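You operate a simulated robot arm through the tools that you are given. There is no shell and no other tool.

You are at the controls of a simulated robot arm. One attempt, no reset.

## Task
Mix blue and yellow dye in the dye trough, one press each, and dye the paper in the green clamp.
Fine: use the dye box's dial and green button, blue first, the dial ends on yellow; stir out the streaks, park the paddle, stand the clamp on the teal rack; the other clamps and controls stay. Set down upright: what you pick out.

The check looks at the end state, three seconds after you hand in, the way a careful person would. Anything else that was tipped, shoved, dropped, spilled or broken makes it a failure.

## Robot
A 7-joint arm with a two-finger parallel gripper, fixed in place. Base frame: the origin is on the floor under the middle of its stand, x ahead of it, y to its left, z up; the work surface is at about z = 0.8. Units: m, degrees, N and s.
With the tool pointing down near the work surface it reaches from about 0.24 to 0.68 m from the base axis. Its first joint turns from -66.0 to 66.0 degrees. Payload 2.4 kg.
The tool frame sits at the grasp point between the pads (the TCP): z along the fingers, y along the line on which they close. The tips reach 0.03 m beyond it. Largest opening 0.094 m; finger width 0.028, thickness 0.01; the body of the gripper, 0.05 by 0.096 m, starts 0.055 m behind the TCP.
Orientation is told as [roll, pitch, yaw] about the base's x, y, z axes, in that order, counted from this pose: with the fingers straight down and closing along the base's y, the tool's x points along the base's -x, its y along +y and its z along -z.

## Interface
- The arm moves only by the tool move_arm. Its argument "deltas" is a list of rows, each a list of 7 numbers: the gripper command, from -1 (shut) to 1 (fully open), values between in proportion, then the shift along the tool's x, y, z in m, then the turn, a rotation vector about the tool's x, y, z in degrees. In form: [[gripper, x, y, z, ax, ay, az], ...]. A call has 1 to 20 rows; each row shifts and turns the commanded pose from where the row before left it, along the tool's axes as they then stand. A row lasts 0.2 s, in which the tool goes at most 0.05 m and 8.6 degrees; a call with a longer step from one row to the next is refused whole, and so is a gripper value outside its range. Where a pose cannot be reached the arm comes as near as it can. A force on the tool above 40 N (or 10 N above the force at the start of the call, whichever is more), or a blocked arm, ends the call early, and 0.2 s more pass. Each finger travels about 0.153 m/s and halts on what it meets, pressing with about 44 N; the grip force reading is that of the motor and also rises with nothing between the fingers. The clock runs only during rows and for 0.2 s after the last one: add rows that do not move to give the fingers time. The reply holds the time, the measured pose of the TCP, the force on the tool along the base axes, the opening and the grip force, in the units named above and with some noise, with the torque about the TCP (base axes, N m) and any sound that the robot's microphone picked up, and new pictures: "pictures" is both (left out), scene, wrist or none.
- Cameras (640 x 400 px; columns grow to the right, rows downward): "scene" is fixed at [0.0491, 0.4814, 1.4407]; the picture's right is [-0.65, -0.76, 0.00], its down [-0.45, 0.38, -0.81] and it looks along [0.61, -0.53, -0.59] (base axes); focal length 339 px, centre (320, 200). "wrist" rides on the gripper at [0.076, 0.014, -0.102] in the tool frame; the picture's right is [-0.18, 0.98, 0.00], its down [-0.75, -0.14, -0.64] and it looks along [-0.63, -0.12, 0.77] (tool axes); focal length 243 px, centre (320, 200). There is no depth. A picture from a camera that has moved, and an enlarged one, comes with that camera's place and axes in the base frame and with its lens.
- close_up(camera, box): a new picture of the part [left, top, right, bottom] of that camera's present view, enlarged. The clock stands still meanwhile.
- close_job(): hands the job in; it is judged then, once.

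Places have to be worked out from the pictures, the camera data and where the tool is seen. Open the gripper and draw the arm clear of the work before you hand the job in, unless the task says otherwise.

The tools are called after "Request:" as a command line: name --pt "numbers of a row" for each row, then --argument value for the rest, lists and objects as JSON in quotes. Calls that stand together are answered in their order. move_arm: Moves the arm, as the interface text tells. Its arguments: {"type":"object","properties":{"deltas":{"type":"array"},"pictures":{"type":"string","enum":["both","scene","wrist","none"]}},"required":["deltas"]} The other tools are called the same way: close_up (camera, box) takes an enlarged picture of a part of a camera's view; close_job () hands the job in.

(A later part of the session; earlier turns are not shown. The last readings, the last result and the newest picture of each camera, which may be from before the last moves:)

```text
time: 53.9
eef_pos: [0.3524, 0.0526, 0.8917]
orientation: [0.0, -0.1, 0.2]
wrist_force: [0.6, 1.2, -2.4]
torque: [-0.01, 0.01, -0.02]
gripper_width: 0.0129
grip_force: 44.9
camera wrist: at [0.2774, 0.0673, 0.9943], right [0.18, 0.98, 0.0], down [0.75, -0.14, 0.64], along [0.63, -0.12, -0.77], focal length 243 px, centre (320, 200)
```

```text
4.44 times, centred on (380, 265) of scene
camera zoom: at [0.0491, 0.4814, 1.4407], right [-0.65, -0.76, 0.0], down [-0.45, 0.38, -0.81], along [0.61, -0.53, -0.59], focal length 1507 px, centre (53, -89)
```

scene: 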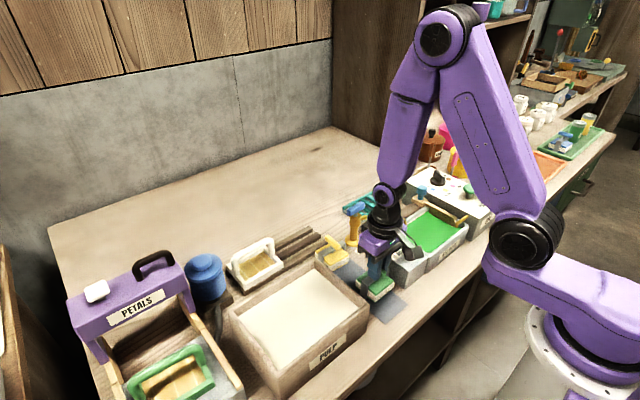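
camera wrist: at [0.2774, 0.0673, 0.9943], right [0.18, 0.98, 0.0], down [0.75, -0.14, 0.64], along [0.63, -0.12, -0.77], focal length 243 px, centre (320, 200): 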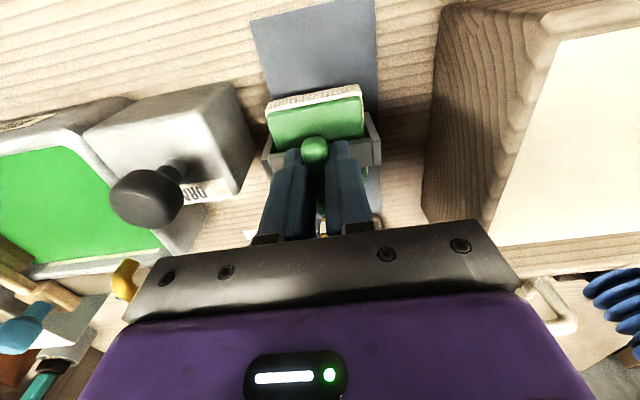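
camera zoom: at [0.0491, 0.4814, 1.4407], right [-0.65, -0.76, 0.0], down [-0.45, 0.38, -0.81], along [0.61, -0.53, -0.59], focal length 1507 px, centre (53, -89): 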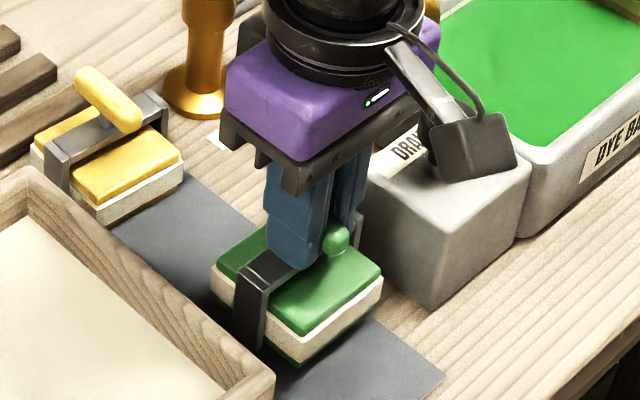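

The clamp is now off the mat, held level. I keep lifting gently (1 cm per row) and check the grip.

Request:
move_arm --pt "-1 0 0 -0.006 0 0 0" --pt "-1 0 0 -0.009 0 0 0" --pt "-1 0 0 -0.01 0 0 0" --pt "-1 0 0 -0.01 0 0 0" --pt "-1 0 0 -0.01 0 0 0" --pt "-1 0 0 -0.01 0 0 0" --pt "-1 0 0 -0.006 0 0 0" --pt "-1 0 0 -0.003 0 0 0" --pt "-1 0 0 0 0 0 0" --pictures "both"

Request:
close_up --camera "wrist" --box '[240, 60, 400, 220]'

```text
time: 55.9
eef_pos: [0.3531, 0.0533, 0.9571]
orientation: [0.0, -0.1, 0.1]
wrist_force: [0.0, -0.1, -0.4]
torque: [0.02, 0.0, 0.01]
gripper_width: 0.0129
grip_force: 44.5
camera wrist: at [0.2775, 0.0674, 1.0588], right [0.18, 0.98, 0.0], down [0.75, -0.14, 0.64], along [0.63, -0.12, -0.77], focal length 243 px, centre (320, 200)
```

scene: 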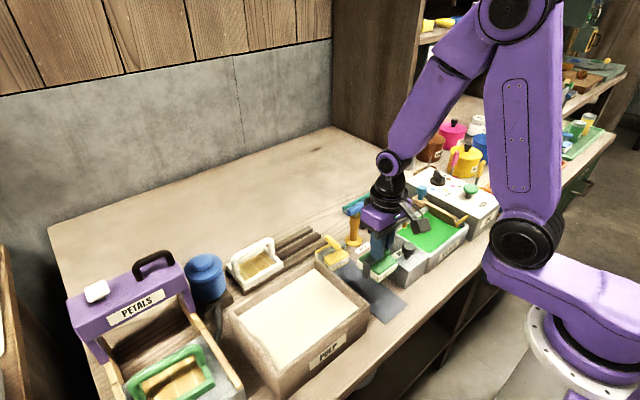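
wrist: 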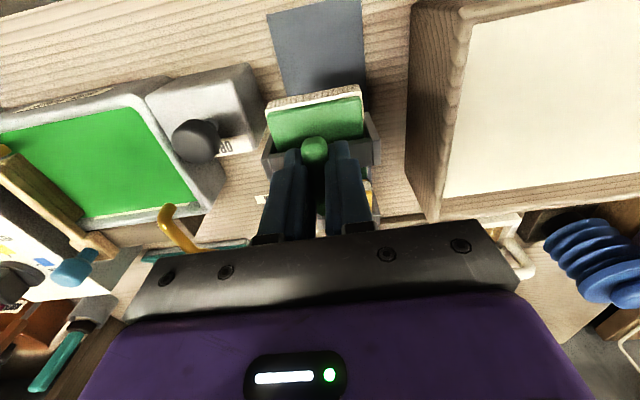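

```text
2.50 times, centred on (320, 140) of wrist
camera zoom: at [0.2775, 0.0674, 1.0588], right [0.18, 0.98, 0.0], down [0.75, -0.14, 0.64], along [0.63, -0.12, -0.77], focal length 606 px, centre (320, 350)
```

zoom: 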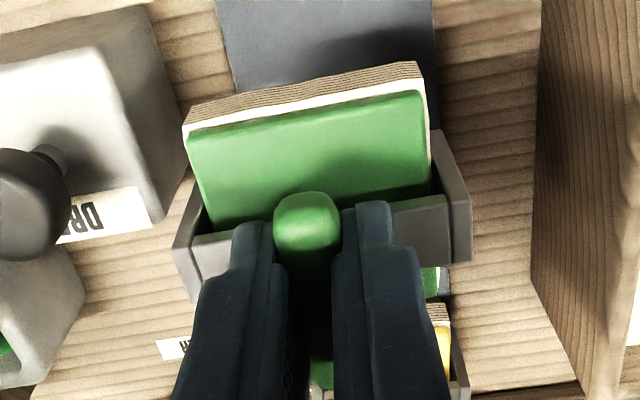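

Held steadily. I lift a further 7 cm, then carry it slowly over the drain knob to above the trough.

Request:
move_arm --pt "-1 0 0 -0.006 0 0 0" --pt "-1 0 0 -0.01 0 0 0" --pt "-1 0 0 -0.012 0 0 0" --pt "-1 0 0 -0.012 0 0 0" --pt "-1 0 0 -0.012 0 0 0" --pt "-1 0 0 -0.01 0 0 0" --pt "-1 0 0 -0.006 0 0 0" --pt "-1 0 -0.008 0 0 0 0" --pt "-1 -0.001 -0.015 0 0 0 0" --pt "-1 -0.001 -0.018 0 0 0 0" --pt "-1 -0.001 -0.018 0 0 0 0" --pt "-1 -0.001 -0.018 0 0 0 0" --pt "-1 -0.001 -0.018 0 0 0 0" --pt "-1 -0.001 -0.018 0 0 0 0" --pt "-1 -0.001 -0.018 0 0 0 0" --pt "-1 -0.001 -0.015 0 0 0 0" --pt "-1 -0.001 -0.008 0 0 0 0" --pt "-1 0 0 0 0 0 0" --pictures "both"

Request:
close_up --camera "scene" --box '[340, 140, 500, 280]'

Request:
close_up --camera "wrist" --box '[180, 20, 460, 220]'

```text
time: 59.7
eef_pos: [0.3622, -0.1011, 1.0251]
orientation: [0.0, -0.1, 0.0]
wrist_force: [0.8, 0.1, -0.3]
torque: [0.0, -0.01, -0.01]
gripper_width: 0.0134
grip_force: 43.5
camera wrist: at [0.2868, -0.0867, 1.1265], right [0.18, 0.98, 0.0], down [0.75, -0.14, 0.64], along [0.63, -0.12, -0.77], focal length 243 px, centre (320, 200)
```

scene: 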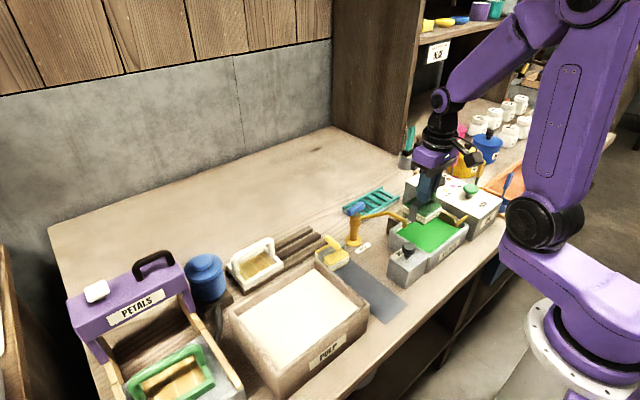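
wrist: 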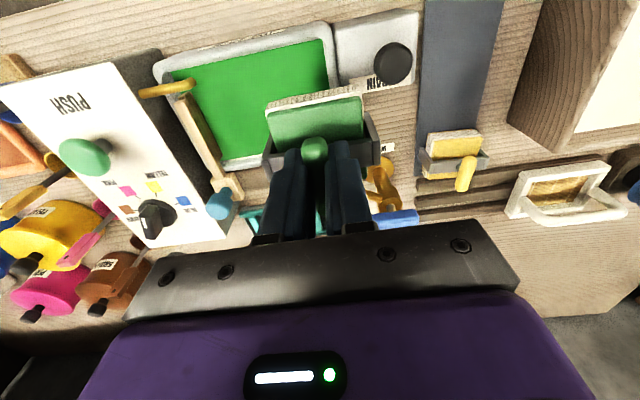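

```text
2.86 times, centred on (420, 210) of scene
camera zoom: at [0.0491, 0.4814, 1.4407], right [-0.65, -0.76, 0.0], down [-0.45, 0.38, -0.81], along [0.61, -0.53, -0.59], focal length 969 px, centre (34, 171)
```

zoom: 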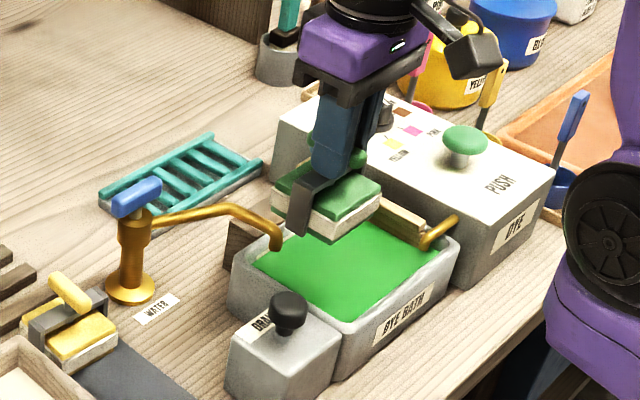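

```text
2.00 times, centred on (320, 120) of wrist
camera zoom: at [0.2868, -0.0867, 1.1265], right [0.18, 0.98, 0.0], down [0.75, -0.14, 0.64], along [0.63, -0.12, -0.77], focal length 485 px, centre (320, 360)
```

zoom: 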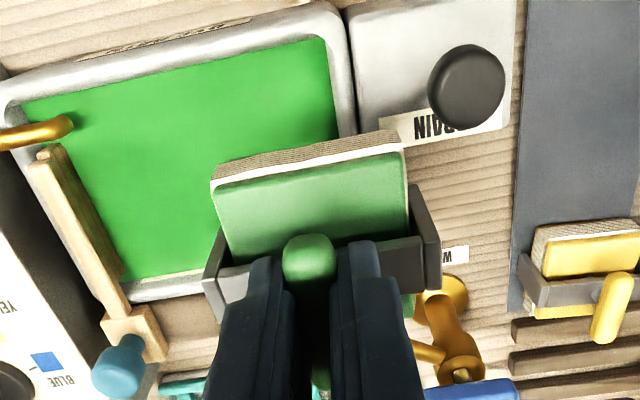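

Clamp is held level. The free water area (paddle to far wall) is about x 0.317–0.417, y -0.232 to -0.095, so I centre the clamp at (0.368,-0.1635) and lower to just above the rim to verify.

Request:
move_arm --pt "-1 -0.0012 -0.01 0 0 0 0" --pt "-1 -0.0012 -0.0145 0 0 0 0" --pt "-1 -0.0012 -0.0145 0 0 0 0" --pt "-1 -0.0012 -0.0145 0 0 0 0" --pt "-1 -0.001 -0.009 0 0 0 0" --pt "-1 0 0 0.01 0 0 0" --pt "-1 0 0 0.014 0 0 0" --pt "-1 0 0 0.014 0 0 0" --pt "-1 0 0 0.012 0 0 0" --pt "-1 0 0 0.01 0 0 0" --pt "-1 0 0 0 0 0 0" --pictures "both"

Request:
close_up --camera "scene" --box '[360, 150, 500, 280]'

Request:
close_up --camera "wrist" --box '[180, 20, 460, 220]'

```text
time: 62.1
eef_pos: [0.3683, -0.1645, 0.9645]
orientation: [0.0, -0.1, 0.1]
wrist_force: [0.0, 0.0, -1.2]
torque: [0.0, 0.0, 0.04]
gripper_width: 0.0132
grip_force: 43.8
camera wrist: at [0.2926, -0.1494, 1.0665], right [0.18, 0.98, 0.0], down [0.75, -0.14, 0.64], along [0.63, -0.12, -0.77], focal length 243 px, centre (320, 200)
```

scene: 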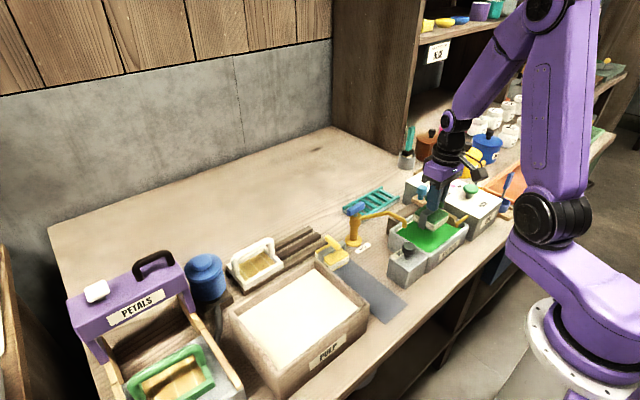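
wrist: 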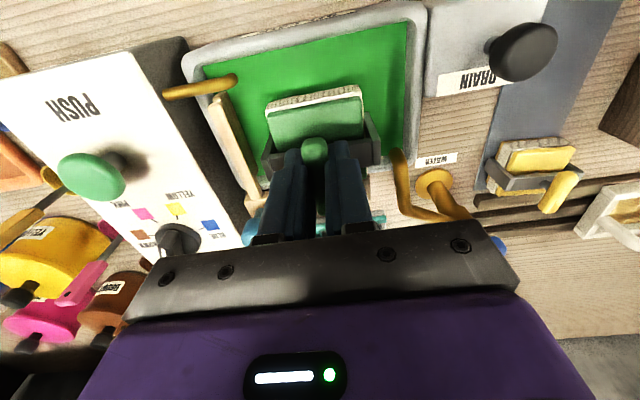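

```text
3.08 times, centred on (430, 215) of scene
camera zoom: at [0.0491, 0.4814, 1.4407], right [-0.65, -0.76, 0.0], down [-0.45, 0.38, -0.81], along [0.61, -0.53, -0.59], focal length 1043 px, centre (-18, 154)
```

zoom: 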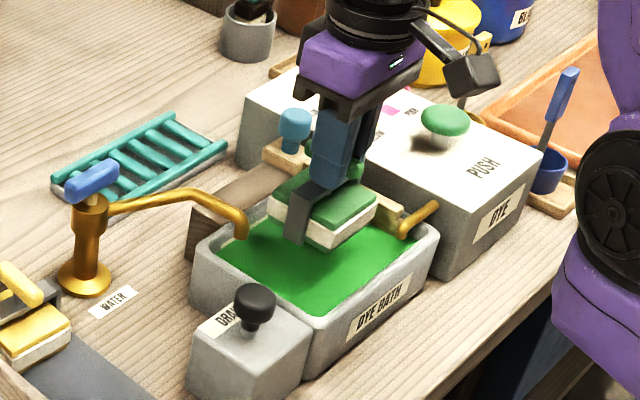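

```text
2.00 times, centred on (320, 120) of wrist
camera zoom: at [0.2926, -0.1494, 1.0665], right [0.18, 0.98, 0.0], down [0.75, -0.14, 0.64], along [0.63, -0.12, -0.77], focal length 485 px, centre (320, 360)
```

zoom: 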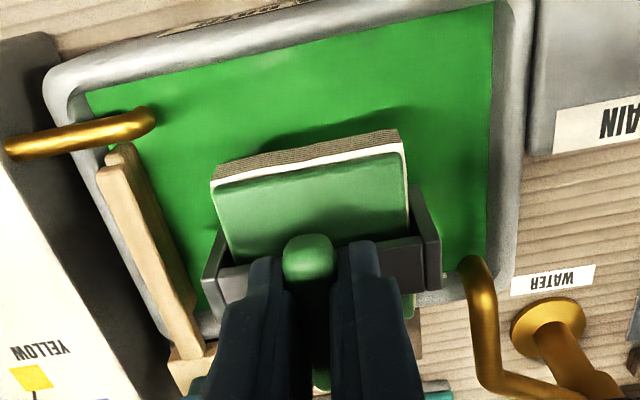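

Well centred with clearance to walls, paddle and spout. I lower the clamp slowly into the dye, first 4.5 cm.

Request:
move_arm --pt "-1 0 0 0.007 0 0 0" --pt "-1 0 0 0.008 0 0 0" --pt "-1 0 0 0.008 0 0 0" --pt "-1 0 0 0.008 0 0 0" --pt "-1 0 0 0.008 0 0 0" --pt "-1 0 0 0.006 0 0 0" --pt "-1 0 0 0 0 0 0" --pictures "both"

Request:
close_up --camera "scene" --box '[380, 170, 480, 270]'

Request:
close_up --camera "wrist" --box '[220, 40, 420, 190]'

```text
time: 63.7
eef_pos: [0.3673, -0.1636, 0.92]
orientation: [0.0, -0.2, 0.1]
wrist_force: [-0.9, -0.2, -1.8]
torque: [-0.01, -0.01, -0.01]
gripper_width: 0.0132
grip_force: 44.2
camera wrist: at [0.2925, -0.1489, 1.0211], right [0.18, 0.98, 0.0], down [0.75, -0.14, 0.64], along [0.63, -0.12, -0.77], focal length 243 px, centre (320, 200)
```

scene: 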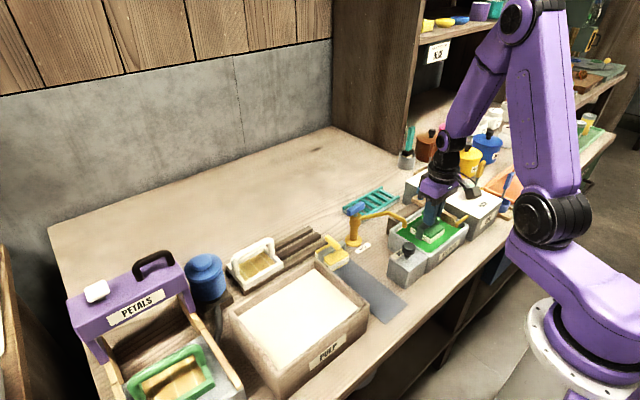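
wrist: 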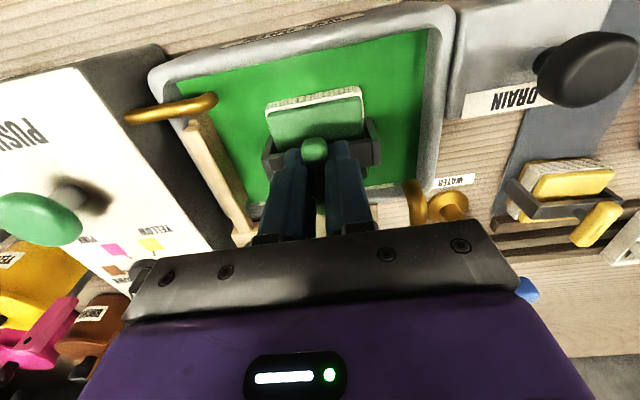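

```text
4.00 times, centred on (430, 220) of scene
camera zoom: at [0.0491, 0.4814, 1.4407], right [-0.65, -0.76, 0.0], down [-0.45, 0.38, -0.81], along [0.61, -0.53, -0.59], focal length 1356 px, centre (-120, 120)
```

zoom: 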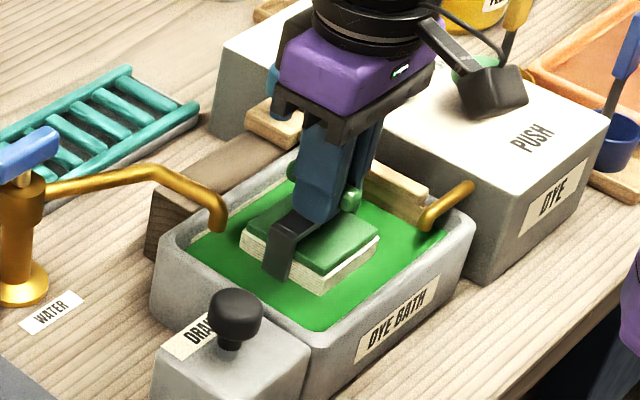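

```text
2.67 times, centred on (320, 115) of wrist
camera zoom: at [0.2925, -0.1489, 1.0211], right [0.18, 0.98, 0.0], down [0.75, -0.14, 0.64], along [0.63, -0.12, -0.77], focal length 647 px, centre (320, 427)
```

zoom: 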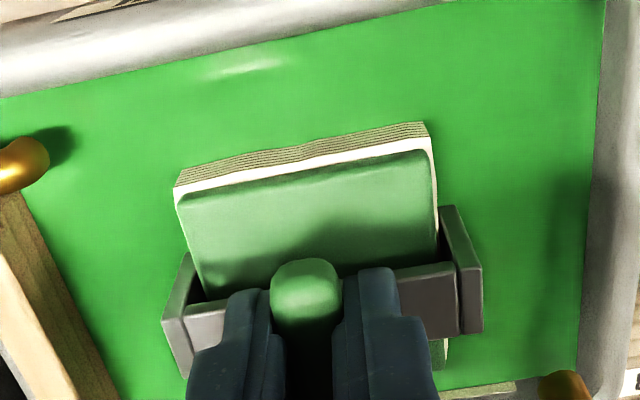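

The clamp's bottom plate is in the dye and the paper edge is just at the surface. I lower another 2.2 cm with care, watching for floor contact.

Request:
move_arm --pt "-1 0 0 0.005 0 0 0" --pt "-1 0 0 0.006 0 0 0" --pt "-1 0 0 0.006 0 0 0" --pt "-1 0 0 0.005 0 0 0" --pt "-1 0 0 0 0 0 0" --pictures "both"

Request:
close_up --camera "scene" --box '[380, 170, 480, 270]'

Request:
close_up --camera "wrist" --box '[220, 40, 420, 190]'

```text
time: 64.9
eef_pos: [0.3683, -0.1639, 0.8969]
orientation: [0.0, -0.1, 0.1]
wrist_force: [-0.3, -0.2, -1.4]
torque: [-0.01, -0.02, 0.0]
gripper_width: 0.0129
grip_force: 44.7
camera wrist: at [0.2929, -0.1489, 0.9993], right [0.18, 0.98, 0.0], down [0.75, -0.14, 0.64], along [0.63, -0.12, -0.77], focal length 243 px, centre (320, 200)
```

scene: 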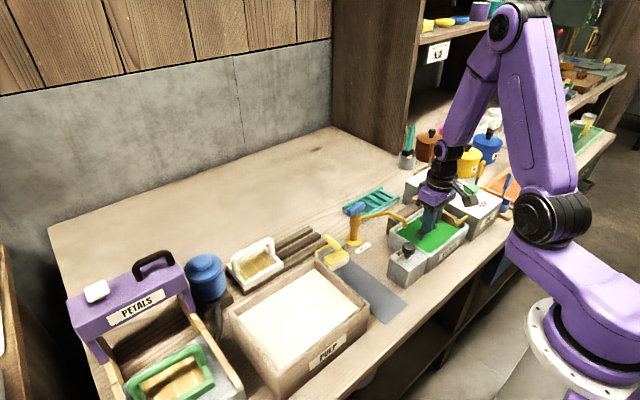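
wrist: 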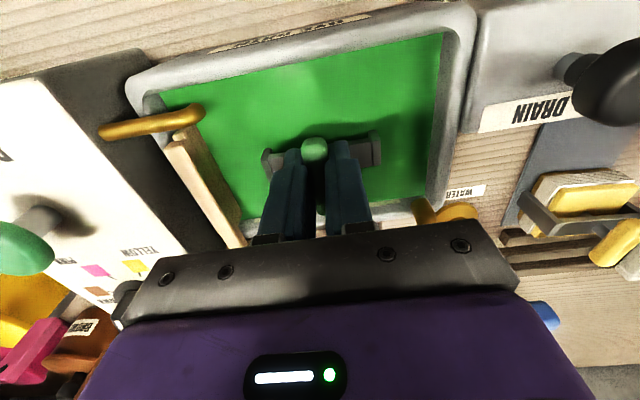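

```text
4.00 times, centred on (430, 220) of scene
camera zoom: at [0.0491, 0.4814, 1.4407], right [-0.65, -0.76, 0.0], down [-0.45, 0.38, -0.81], along [0.61, -0.53, -0.59], focal length 1356 px, centre (-120, 120)
```

zoom: 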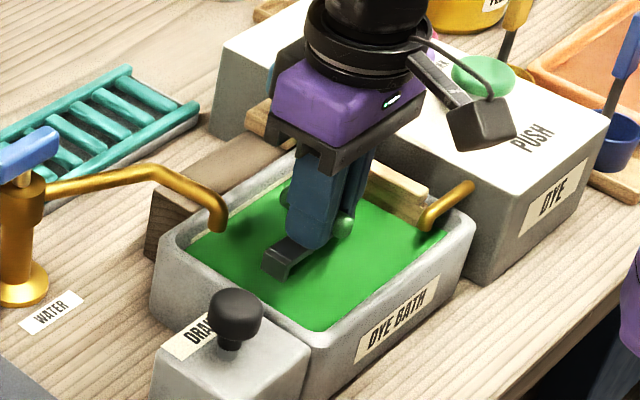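

```text
2.67 times, centred on (320, 115) of wrist
camera zoom: at [0.2929, -0.1489, 0.9993], right [0.18, 0.98, 0.0], down [0.75, -0.14, 0.64], along [0.63, -0.12, -0.77], focal length 647 px, centre (320, 427)
```

zoom: 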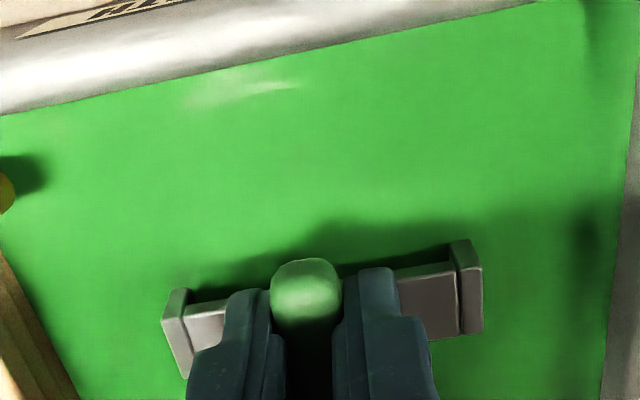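

The block with its paper is wholly under the dye; no floor contact. I hold it still for four seconds.

Request:
move_arm --pt "-1 0 0 0 0 0 0" --pt "-1 0 0 0 0 0 0" --pt "-1 0 0 0 0 0 0" --pt "-1 0 0 0 0 0 0" --pt "-1 0 0 0 0 0 0" --pt "-1 0 0 0 0 0 0" --pt "-1 0 0 0 0 0 0" --pt "-1 0 0 0 0 0 0" --pt "-1 0 0 0 0 0 0" --pt "-1 0 0 0 0 0 0" --pt "-1 0 0 0 0 0 0" --pt "-1 0 0 0 0 0 0" --pt "-1 0 0 0 0 0 0" --pt "-1 0 0 0 0 0 0" --pt "-1 0 0 0 0 0 0" --pt "-1 0 0 0 0 0 0" --pt "-1 0 0 0 0 0 0" --pt "-1 0 0 0 0 0 0" --pt "-1 0 0 0 0 0 0" --pt "-1 0 0 0 0 0 0" --pictures "none"

```text
time: 69.1
eef_pos: [0.3683, -0.1625, 0.8966]
orientation: [0.1, -0.2, 0.1]
wrist_force: [-0.5, -0.4, -1.5]
torque: [-0.03, -0.03, 0.03]
gripper_width: 0.0129
grip_force: 44.2
```

Now I lift it slowly straight up out of the dye and let it drip over the trough.

Request:
move_arm --pt "-1 0 0 -0.004 0 0 0" --pt "-1 0 0 -0.006 0 0 0" --pt "-1 0 0 -0.007 0 0 0" --pt "-1 0 0 -0.007 0 0 0" --pt "-1 0 0 -0.007 0 0 0" --pt "-1 0 0 -0.007 0 0 0" --pt "-1 0 0 -0.007 0 0 0" --pt "-1 0 0 -0.007 0 0 0" --pt "-1 0 0 -0.005 0 0 0" --pt "-1 0 0 -0.003 0 0 0" --pt "-1 0 0 0 0 0 0" --pt "-1 0 0 0 0 0 0" --pt "-1 0 0 0 0 0 0" --pictures "both"

Request:
close_up --camera "scene" --box '[380, 160, 480, 260]'

Request:
close_up --camera "wrist" --box '[220, 40, 420, 190]'

```text
time: 71.9
eef_pos: [0.3678, -0.1635, 0.9579]
orientation: [0.0, -0.1, 0.1]
wrist_force: [-0.2, -0.4, -1.8]
torque: [0.02, 0.02, 0.01]
gripper_width: 0.0131
grip_force: 43.5
camera wrist: at [0.2925, -0.1487, 1.0594], right [0.18, 0.98, 0.0], down [0.75, -0.14, 0.64], along [0.63, -0.12, -0.77], focal length 243 px, centre (320, 200)
```

scene: 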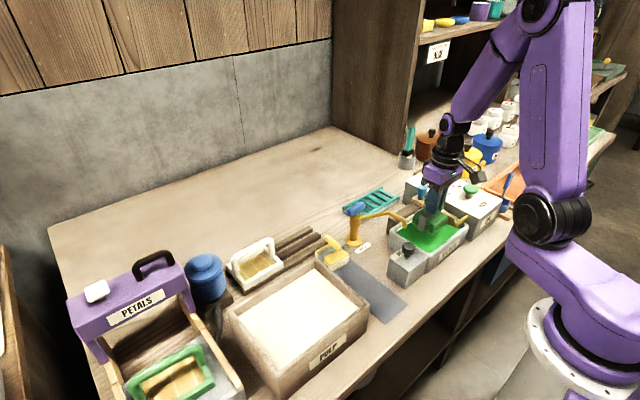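
wrist: 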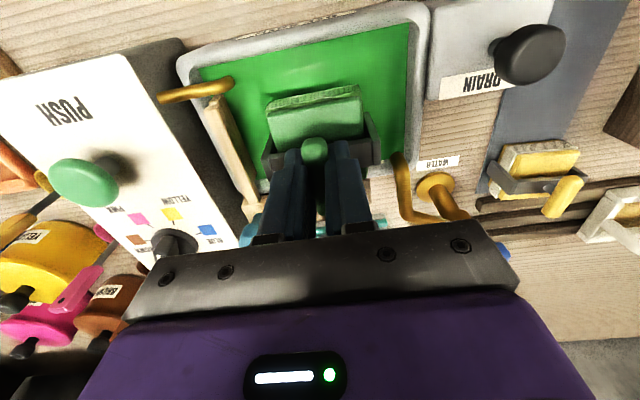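

```text
4.00 times, centred on (430, 210) of scene
camera zoom: at [0.0491, 0.4814, 1.4407], right [-0.65, -0.76, 0.0], down [-0.45, 0.38, -0.81], along [0.61, -0.53, -0.59], focal length 1356 px, centre (-120, 160)
```

zoom: 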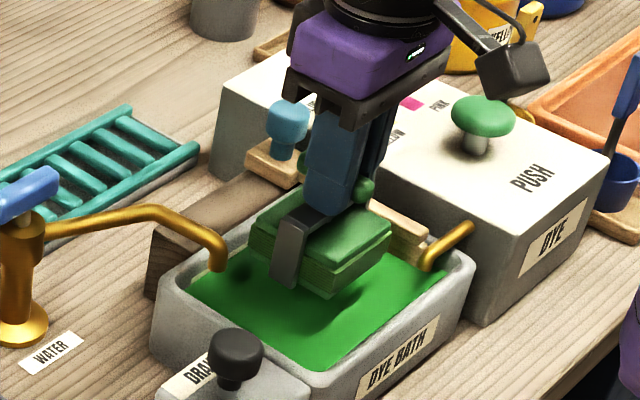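

```text
2.67 times, centred on (320, 115) of wrist
camera zoom: at [0.2925, -0.1487, 1.0594], right [0.18, 0.98, 0.0], down [0.75, -0.14, 0.64], along [0.63, -0.12, -0.77], focal length 647 px, centre (320, 427)
```

zoom: 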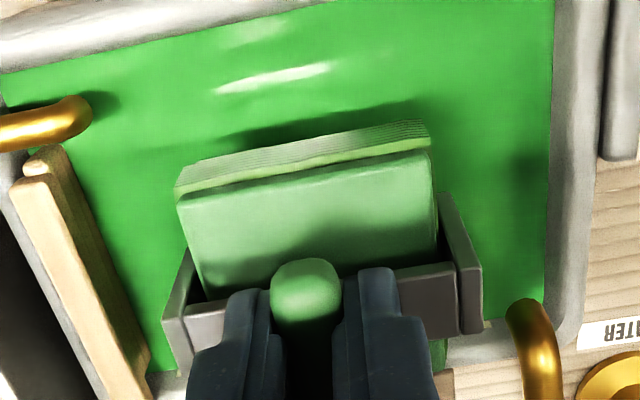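

The paper came out green. I let it drip for about 3 s over the trough and meanwhile study the rack.

Request:
move_arm --pt "-1 0 0 0 0 0 0" --pt "-1 0 0 0 0 0 0" --pt "-1 0 0 0 0 0 0" --pt "-1 0 0 0 0 0 0" --pt "-1 0 0 0 0 0 0" --pt "-1 0 0 0 0 0 0" --pt "-1 0 0 0 0 0 0" --pt "-1 0 0 0 0 0 0" --pt "-1 0 0 0 0 0 0" --pt "-1 0 0 0 0 0 0" --pt "-1 0 0 0 0 0 0" --pt "-1 0 0 0 0 0 0" --pt "-1 0 0 0 0 0 0" --pt "-1 0 0 0 0 0 0" --pictures "none"

Request:
close_up --camera "scene" --box '[335, 175, 415, 225]'

```text
time: 74.9
eef_pos: [0.3684, -0.1638, 0.9578]
orientation: [0.1, -0.1, 0.1]
wrist_force: [-1.1, -0.7, -1.0]
torque: [-0.05, 0.01, -0.01]
gripper_width: 0.013
grip_force: 43.7
```

```text
8.00 times, centred on (375, 200) of scene
camera zoom: at [0.0491, 0.4814, 1.4407], right [-0.65, -0.76, 0.0], down [-0.45, 0.38, -0.81], along [0.61, -0.53, -0.59], focal length 2712 px, centre (-120, 200)
```

zoom: 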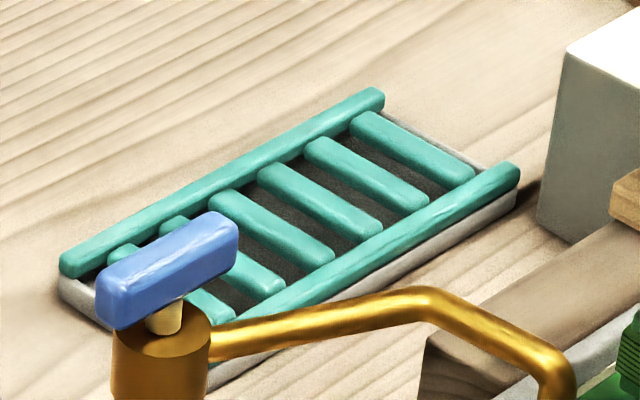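

Dripping is done. I lift to travel height and move to a spot from which the wrist camera can see the rack past the clamp, to learn its rail and rung heights.

Request:
move_arm --pt "-1 0 0 -0.01 0 0 0" --pt "-1 0 0 -0.015 0 0 0" --pt "-1 0 0 -0.02 0 0 0" --pt "-1 0 0 -0.02 0 0 0" --pt "-1 0 0 -0.015 0 0 0" --pt "-1 0 0 -0.01 0 0 0" --pt "-1 -0.008 -0.01 0 0 0 0" --pt "-1 -0.012 -0.018 0 0 0 0" --pt "-1 -0.012 -0.018 0 0 0 0" --pt "-1 -0.012 -0.018 0 0 0 0" --pt "-1 -0.012 -0.018 0 0 0 0" --pt "-1 -0.012 -0.018 0 0 0 0" --pt "-1 -0.012 -0.018 0 0 0 0" --pt "-1 -0.008 -0.01 0 0 0 0" --pt "-1 0 0 0 0 0 0" --pictures "both"

Request:
close_up --camera "wrist" --box '[340, 80, 500, 230]'

Request:
close_up --camera "wrist" --box '[220, 40, 420, 190]'

```text
time: 78.1
eef_pos: [0.4565, -0.293, 1.0475]
orientation: [0.0, 0.0, 0.2]
wrist_force: [-0.6, -0.4, -1.0]
torque: [-0.02, 0.04, 0.02]
gripper_width: 0.0132
grip_force: 43.4
camera wrist: at [0.3809, -0.2774, 1.1494], right [0.18, 0.98, 0.0], down [0.75, -0.14, 0.64], along [0.63, -0.12, -0.77], focal length 243 px, centre (320, 200)
```

scene: 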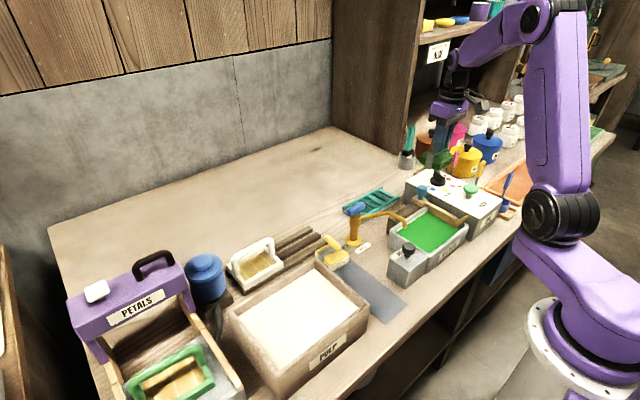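
wrist: 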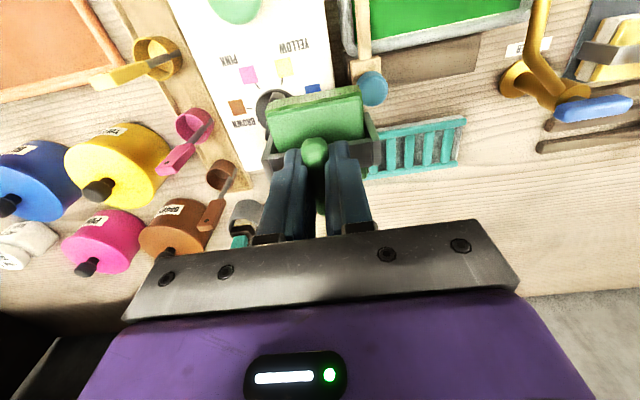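

```text
2.67 times, centred on (420, 155) of wrist
camera zoom: at [0.3809, -0.2774, 1.1494], right [0.18, 0.98, 0.0], down [0.75, -0.14, 0.64], along [0.63, -0.12, -0.77], focal length 647 px, centre (53, 320)
```

zoom: 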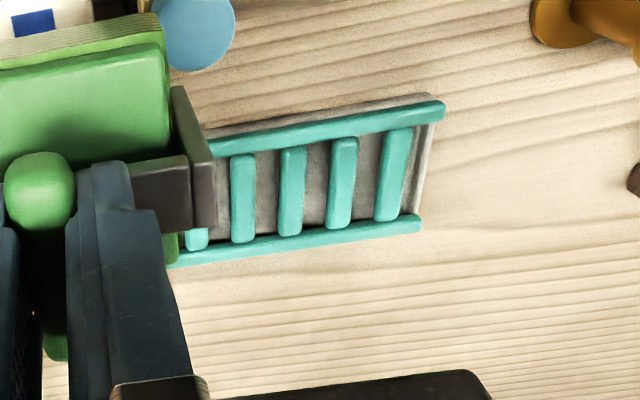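

```text
2.67 times, centred on (320, 115) of wrist
camera zoom: at [0.3809, -0.2774, 1.1494], right [0.18, 0.98, 0.0], down [0.75, -0.14, 0.64], along [0.63, -0.12, -0.77], focal length 647 px, centre (320, 427)
```

zoom: 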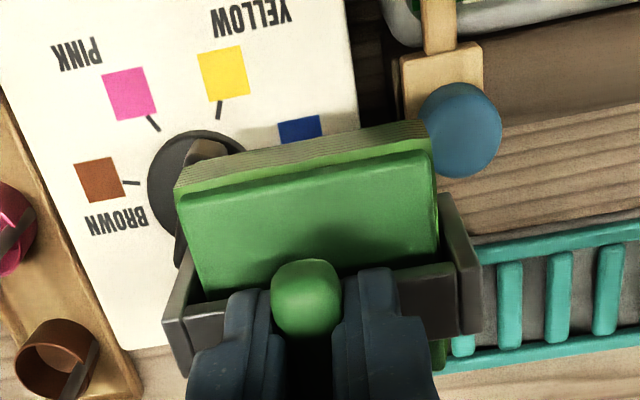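

Triangulating gives rung and rail tops both at z≈0.819, so the clamp can stand flat there. I carry the clamp to above the rack's middle (TCP 0.584,-0.19) and lower to ~3 cm above it.

Request:
move_arm --pt "-1 -0.008 0.007 0 0 0 0" --pt "-1 -0.014 0.011 0 0 0 0" --pt "-1 -0.015 0.012 0 0 0 0" --pt "-1 -0.015 0.012 0 0 0 0" --pt "-1 -0.015 0.012 0 0 0 0" --pt "-1 -0.015 0.012 0 0 0 0" --pt "-1 -0.015 0.012 0 0 0 0" --pt "-1 -0.015 0.012 0 0 0 0" --pt "-1 -0.0105 0.008 0 0 0 0" --pt "-1 -0.005 0.005 0 0 0 0" --pt "-1 0 0 0.012 0 0 0" --pt "-1 0 0 0.02 0 0 0" --pt "-1 0 0 0.02 0 0 0" --pt "-1 0 0 0.02 0 0 0" --pt "-1 0 0 0.02 0 0 0" --pt "-1 0 0 0.012 0 0 0" --pt "-1 0 0 0.008 0 0 0" --pt "-1 0 0 0 0 0 0" --pictures "both"

Request:
close_up --camera "scene" --box '[320, 140, 440, 240]'

Request:
close_up --camera "wrist" --box '[200, 40, 440, 210]'

```text
time: 81.9
eef_pos: [0.5843, -0.1881, 0.9359]
orientation: [0.1, 0.0, 0.1]
wrist_force: [0.7, 0.5, -1.1]
torque: [-0.01, 0.0, 0.01]
gripper_width: 0.013
grip_force: 44.2
camera wrist: at [0.5083, -0.1732, 1.0375], right [0.18, 0.98, 0.0], down [0.75, -0.14, 0.64], along [0.63, -0.12, -0.77], focal length 243 px, centre (320, 200)
```

scene: 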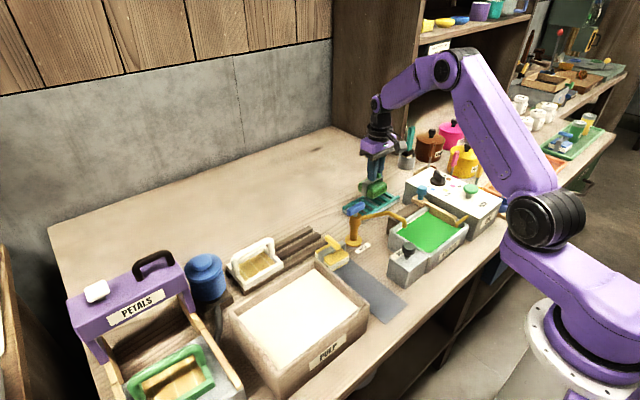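
wrist: 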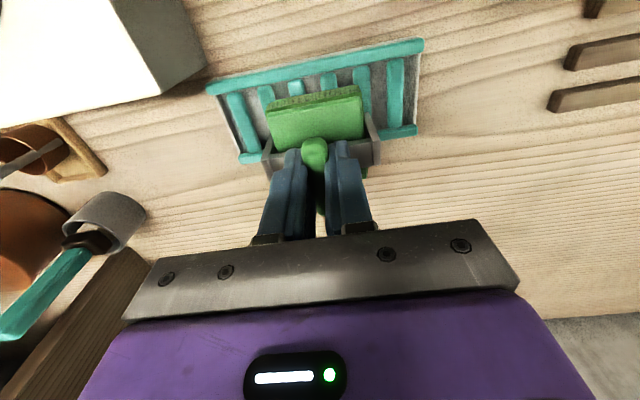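

```text
4.00 times, centred on (380, 190) of scene
camera zoom: at [0.0491, 0.4814, 1.4407], right [-0.65, -0.76, 0.0], down [-0.45, 0.38, -0.81], along [0.61, -0.53, -0.59], focal length 1356 px, centre (80, 240)
```

zoom: 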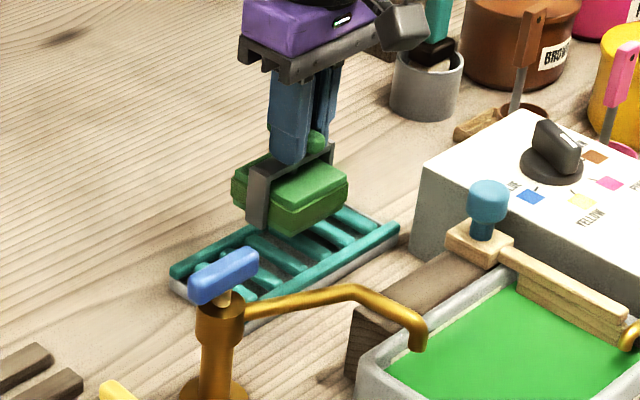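

```text
2.35 times, centred on (320, 125) of wrist
camera zoom: at [0.5083, -0.1732, 1.0375], right [0.18, 0.98, 0.0], down [0.75, -0.14, 0.64], along [0.63, -0.12, -0.77], focal length 571 px, centre (320, 376)
```

zoom: 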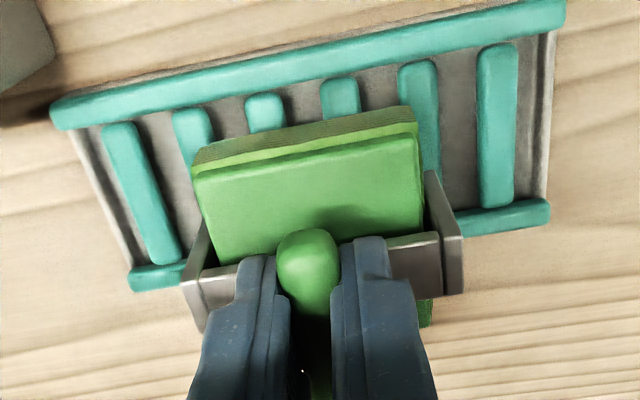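

The clamp is centred over the rack (block about x 0.552–0.612, y -0.224 to -0.152). I lower 2.5 cm, then feel for contact in small steps.

Request:
move_arm --pt "-1 -0.001 0 0.005 0 0 0" --pt "-1 0 0 0.007 0 0 0" --pt "-1 0 0 0.007 0 0 0" --pt "-1 0 0 0.005 0 0 0" --pt "-1 0 0 0 0 0 0" --pictures "none"

Request:
move_arm --pt "-1 0 0 0.002 0 0 0" --pt "-1 0 0 0.002 0 0 0" --pt "-1 0 0 0 0 0 0" --pictures "both"

Request:
close_up --camera "scene" --box '[320, 140, 440, 240]'

```text
time: 83.1
eef_pos: [0.5846, -0.1877, 0.9116]
orientation: [0.0, -0.1, 0.1]
wrist_force: [0.3, -0.2, -0.9]
torque: [0.0, -0.01, 0.03]
gripper_width: 0.013
grip_force: 43.8
```

```text
time: 83.9
eef_pos: [0.5842, -0.1872, 0.9073]
orientation: [0.0, 0.0, 0.1]
wrist_force: [-0.2, 0.6, -1.1]
torque: [-0.01, 0.01, 0.02]
gripper_width: 0.0132
grip_force: 43.7
camera wrist: at [0.509, -0.1737, 1.0098], right [0.18, 0.98, 0.0], down [0.75, -0.14, 0.64], along [0.63, -0.12, -0.77], focal length 243 px, centre (320, 200)
```

scene: 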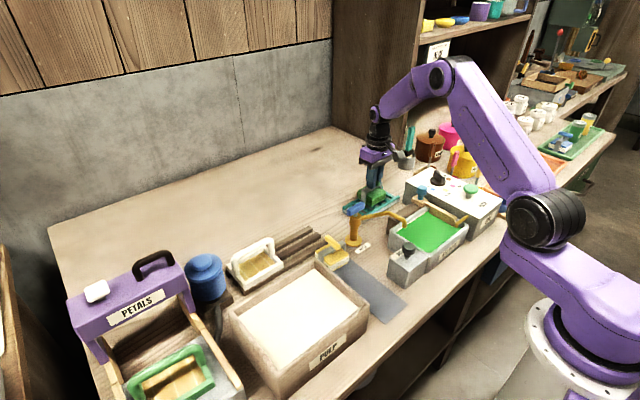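
wrist: 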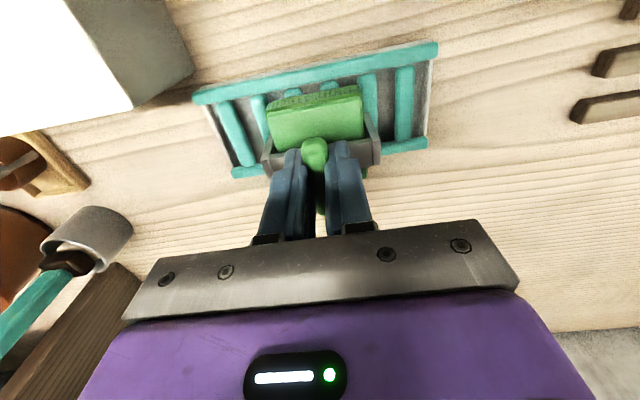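

```text
4.00 times, centred on (380, 190) of scene
camera zoom: at [0.0491, 0.4814, 1.4407], right [-0.65, -0.76, 0.0], down [-0.45, 0.38, -0.81], along [0.61, -0.53, -0.59], focal length 1356 px, centre (80, 240)
```

zoom: 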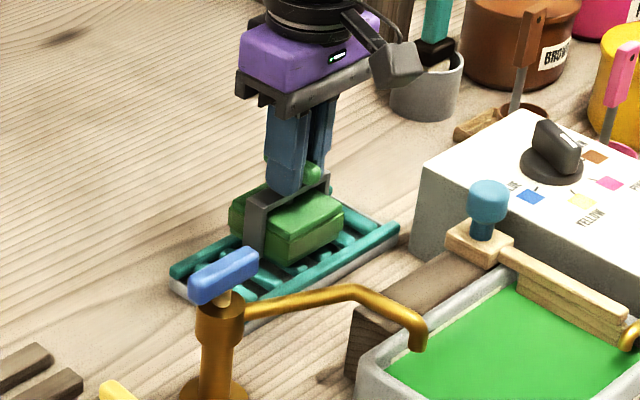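

No contact yet (TCP 0.907). I continue down in 1.5 mm steps until the force shows the clamp resting on the rungs.

Request:
move_arm --pt "-1 0 0 0.0015 0 0 0" --pt "-1 0 0 0.0015 0 0 0" --pt "-1 0 0 0 0 0 0" --pictures "none"

Request:
move_arm --pt "-1 0 0 0.001 0 0 0" --pt "-1 0 0 0.0005 0 0 0" --pt "-1 0 0 0 0 0 0" --pictures "none"

```text
time: 84.7
eef_pos: [0.5845, -0.1874, 0.9047]
orientation: [0.0, -0.2, 0.0]
wrist_force: [0.4, -0.5, -1.1]
torque: [-0.01, 0.03, 0.02]
gripper_width: 0.0129
grip_force: 44.2
```

```text
time: 85.5
eef_pos: [0.5843, -0.1885, 0.902]
orientation: [-0.1, -0.1, 0.0]
wrist_force: [0.2, 0.6, -1.1]
torque: [-0.03, 0.04, -0.01]
gripper_width: 0.0131
grip_force: 44.0
```

Request:
move_arm --pt "-1 0 0 0.001 0 0 0" --pt "-1 0 0 0.0005 0 0 0" --pt "-1 0 0 0 0 0 0" --pictures "none"

```text
time: 86.3
eef_pos: [0.5842, -0.1891, 0.9013]
orientation: [0.0, -0.2, 0.1]
wrist_force: [-0.7, 0.1, -1.6]
torque: [0.02, -0.02, -0.02]
gripper_width: 0.013
grip_force: 44.5
```

Still hanging free at TCP 0.901; I go on in 1.5 mm steps.

Request:
move_arm --pt "-1 0 0 0.001 0 0 0" --pt "-1 0 0 0.0005 0 0 0" --pt "-1 0 0 0 0 0 0" --pictures "none"

Request:
move_arm --pt "-1 0 0 0.001 0 0 0" --pt "-1 0 0 0 0 0 0" --pictures "both"

Request:
close_up --camera "scene" --box '[340, 160, 420, 220]'

```text
time: 87.1
eef_pos: [0.5849, -0.1887, 0.8993]
orientation: [0.0, -0.1, 0.1]
wrist_force: [-1.4, 0.8, 4.4]
torque: [-0.01, 0.03, 0.01]
gripper_width: 0.0131
grip_force: 43.8
```

```text
time: 87.7
eef_pos: [0.5852, -0.1881, 0.9004]
orientation: [-0.1, -0.3, 0.1]
wrist_force: [-5.0, 0.8, 17.4]
torque: [0.03, 0.46, 0.01]
gripper_width: 0.0132
grip_force: 44.1
camera wrist: at [0.5089, -0.174, 1.0023], right [0.18, 0.98, 0.0], down [0.75, -0.14, 0.64], along [0.63, -0.12, -0.76], focal length 243 px, centre (320, 200)
```

scene: 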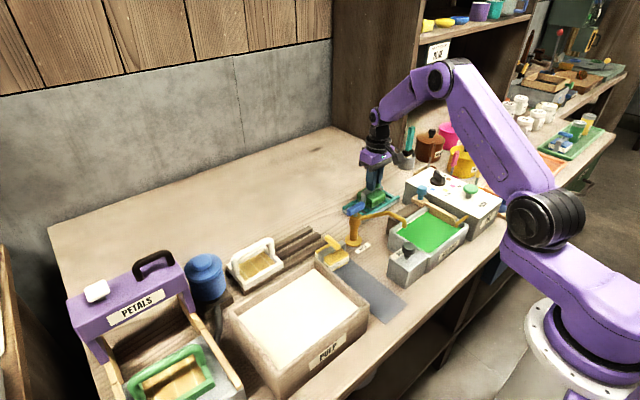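
wrist: 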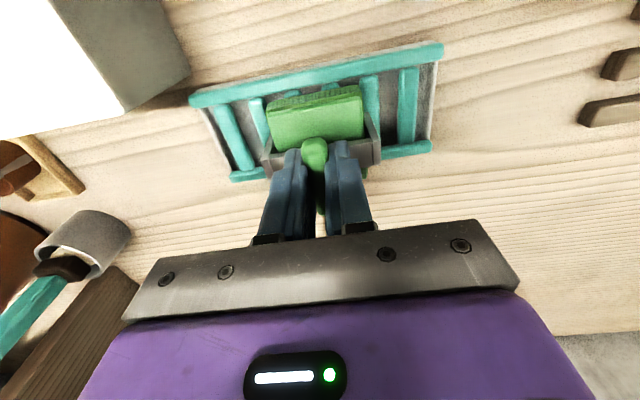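

```text
6.67 times, centred on (380, 190) of scene
camera zoom: at [0.0486, 0.4815, 1.4406], right [-0.65, -0.76, 0.0], down [-0.45, 0.38, -0.81], along [0.61, -0.53, -0.59], focal length 2260 px, centre (-80, 267)
```

zoom: 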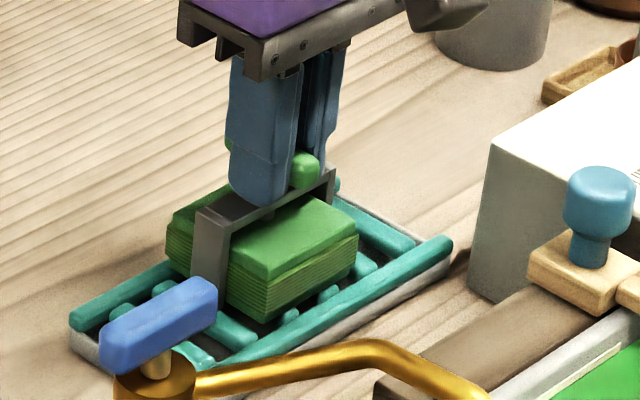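

Contact: 17 N upward, the clamp rests on the rack. I ease up 1 mm to take the load off, then open the fingers slowly to let it stand.

Request:
move_arm --pt "-1 0 0 -0.001 0 0 0" --pt "-1 0 0 0 0 0 0" --pictures "none"

Request:
move_arm --pt "-0.7 0 0 0 0 0 0" --pt "-0.5 0 0 0 0 0 0" --pt "-0.3 0 0 0 0 0 0" --pt "-0.15 0 0 0 0 0 0" --pt "-0.15 0 0 0 0 0 0" --pictures "both"

Request:
close_up --camera "scene" --box '[340, 160, 420, 220]'

Request:
close_up --camera "wrist" --box '[220, 40, 420, 190]'

```text
time: 88.3
eef_pos: [0.5847, -0.1884, 0.8999]
orientation: [0.0, -0.2, 0.0]
wrist_force: [-1.7, -0.4, 10.6]
torque: [-0.04, 0.04, 0.04]
gripper_width: 0.0131
grip_force: 44.0
```

```text
time: 89.5
eef_pos: [0.5837, -0.1873, 0.9008]
orientation: [-0.1, -0.1, 0.0]
wrist_force: [-0.2, 0.1, -0.1]
torque: [-0.01, -0.03, -0.04]
gripper_width: 0.0402
grip_force: 0.0
camera wrist: at [0.509, -0.1738, 1.0022], right [0.18, 0.98, 0.0], down [0.75, -0.14, 0.64], along [0.63, -0.12, -0.77], focal length 243 px, centre (320, 200)
```

scene: 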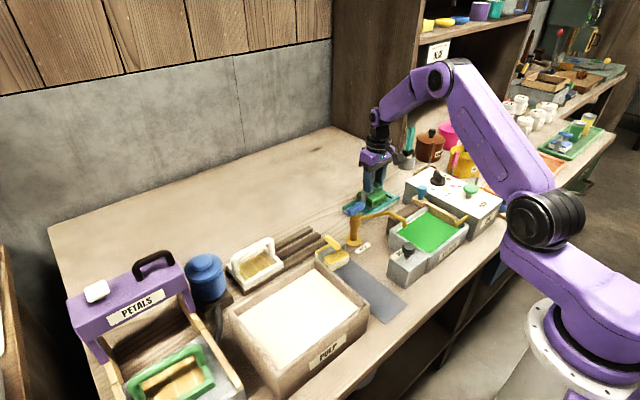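
wrist: 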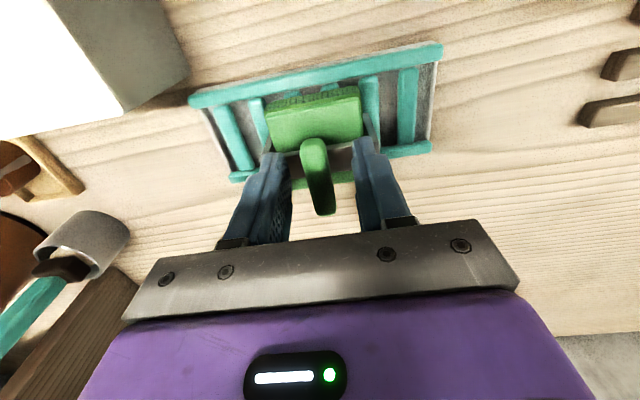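

```text
6.67 times, centred on (380, 190) of scene
camera zoom: at [0.0491, 0.4814, 1.4407], right [-0.65, -0.76, 0.0], down [-0.45, 0.38, -0.81], along [0.61, -0.53, -0.59], focal length 2260 px, centre (-80, 267)
```

zoom: 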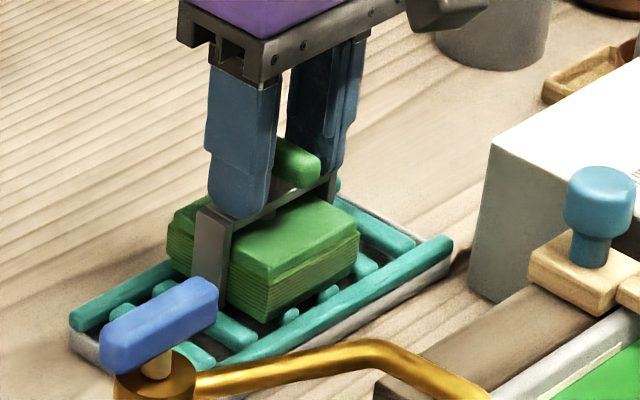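

```text
2.67 times, centred on (320, 115) of wrist
camera zoom: at [0.509, -0.1738, 1.0022], right [0.18, 0.98, 0.0], down [0.75, -0.14, 0.64], along [0.63, -0.12, -0.77], focal length 647 px, centre (320, 427)
```

zoom: 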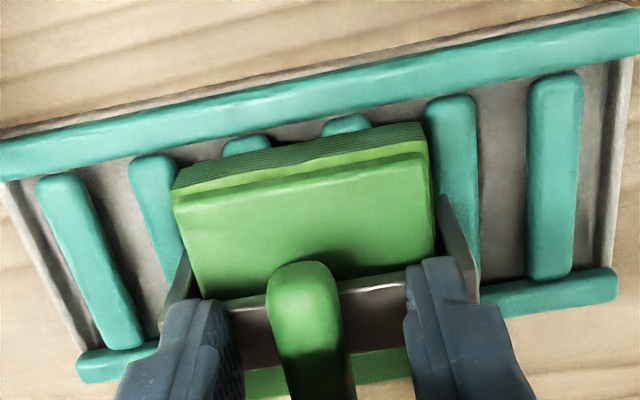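

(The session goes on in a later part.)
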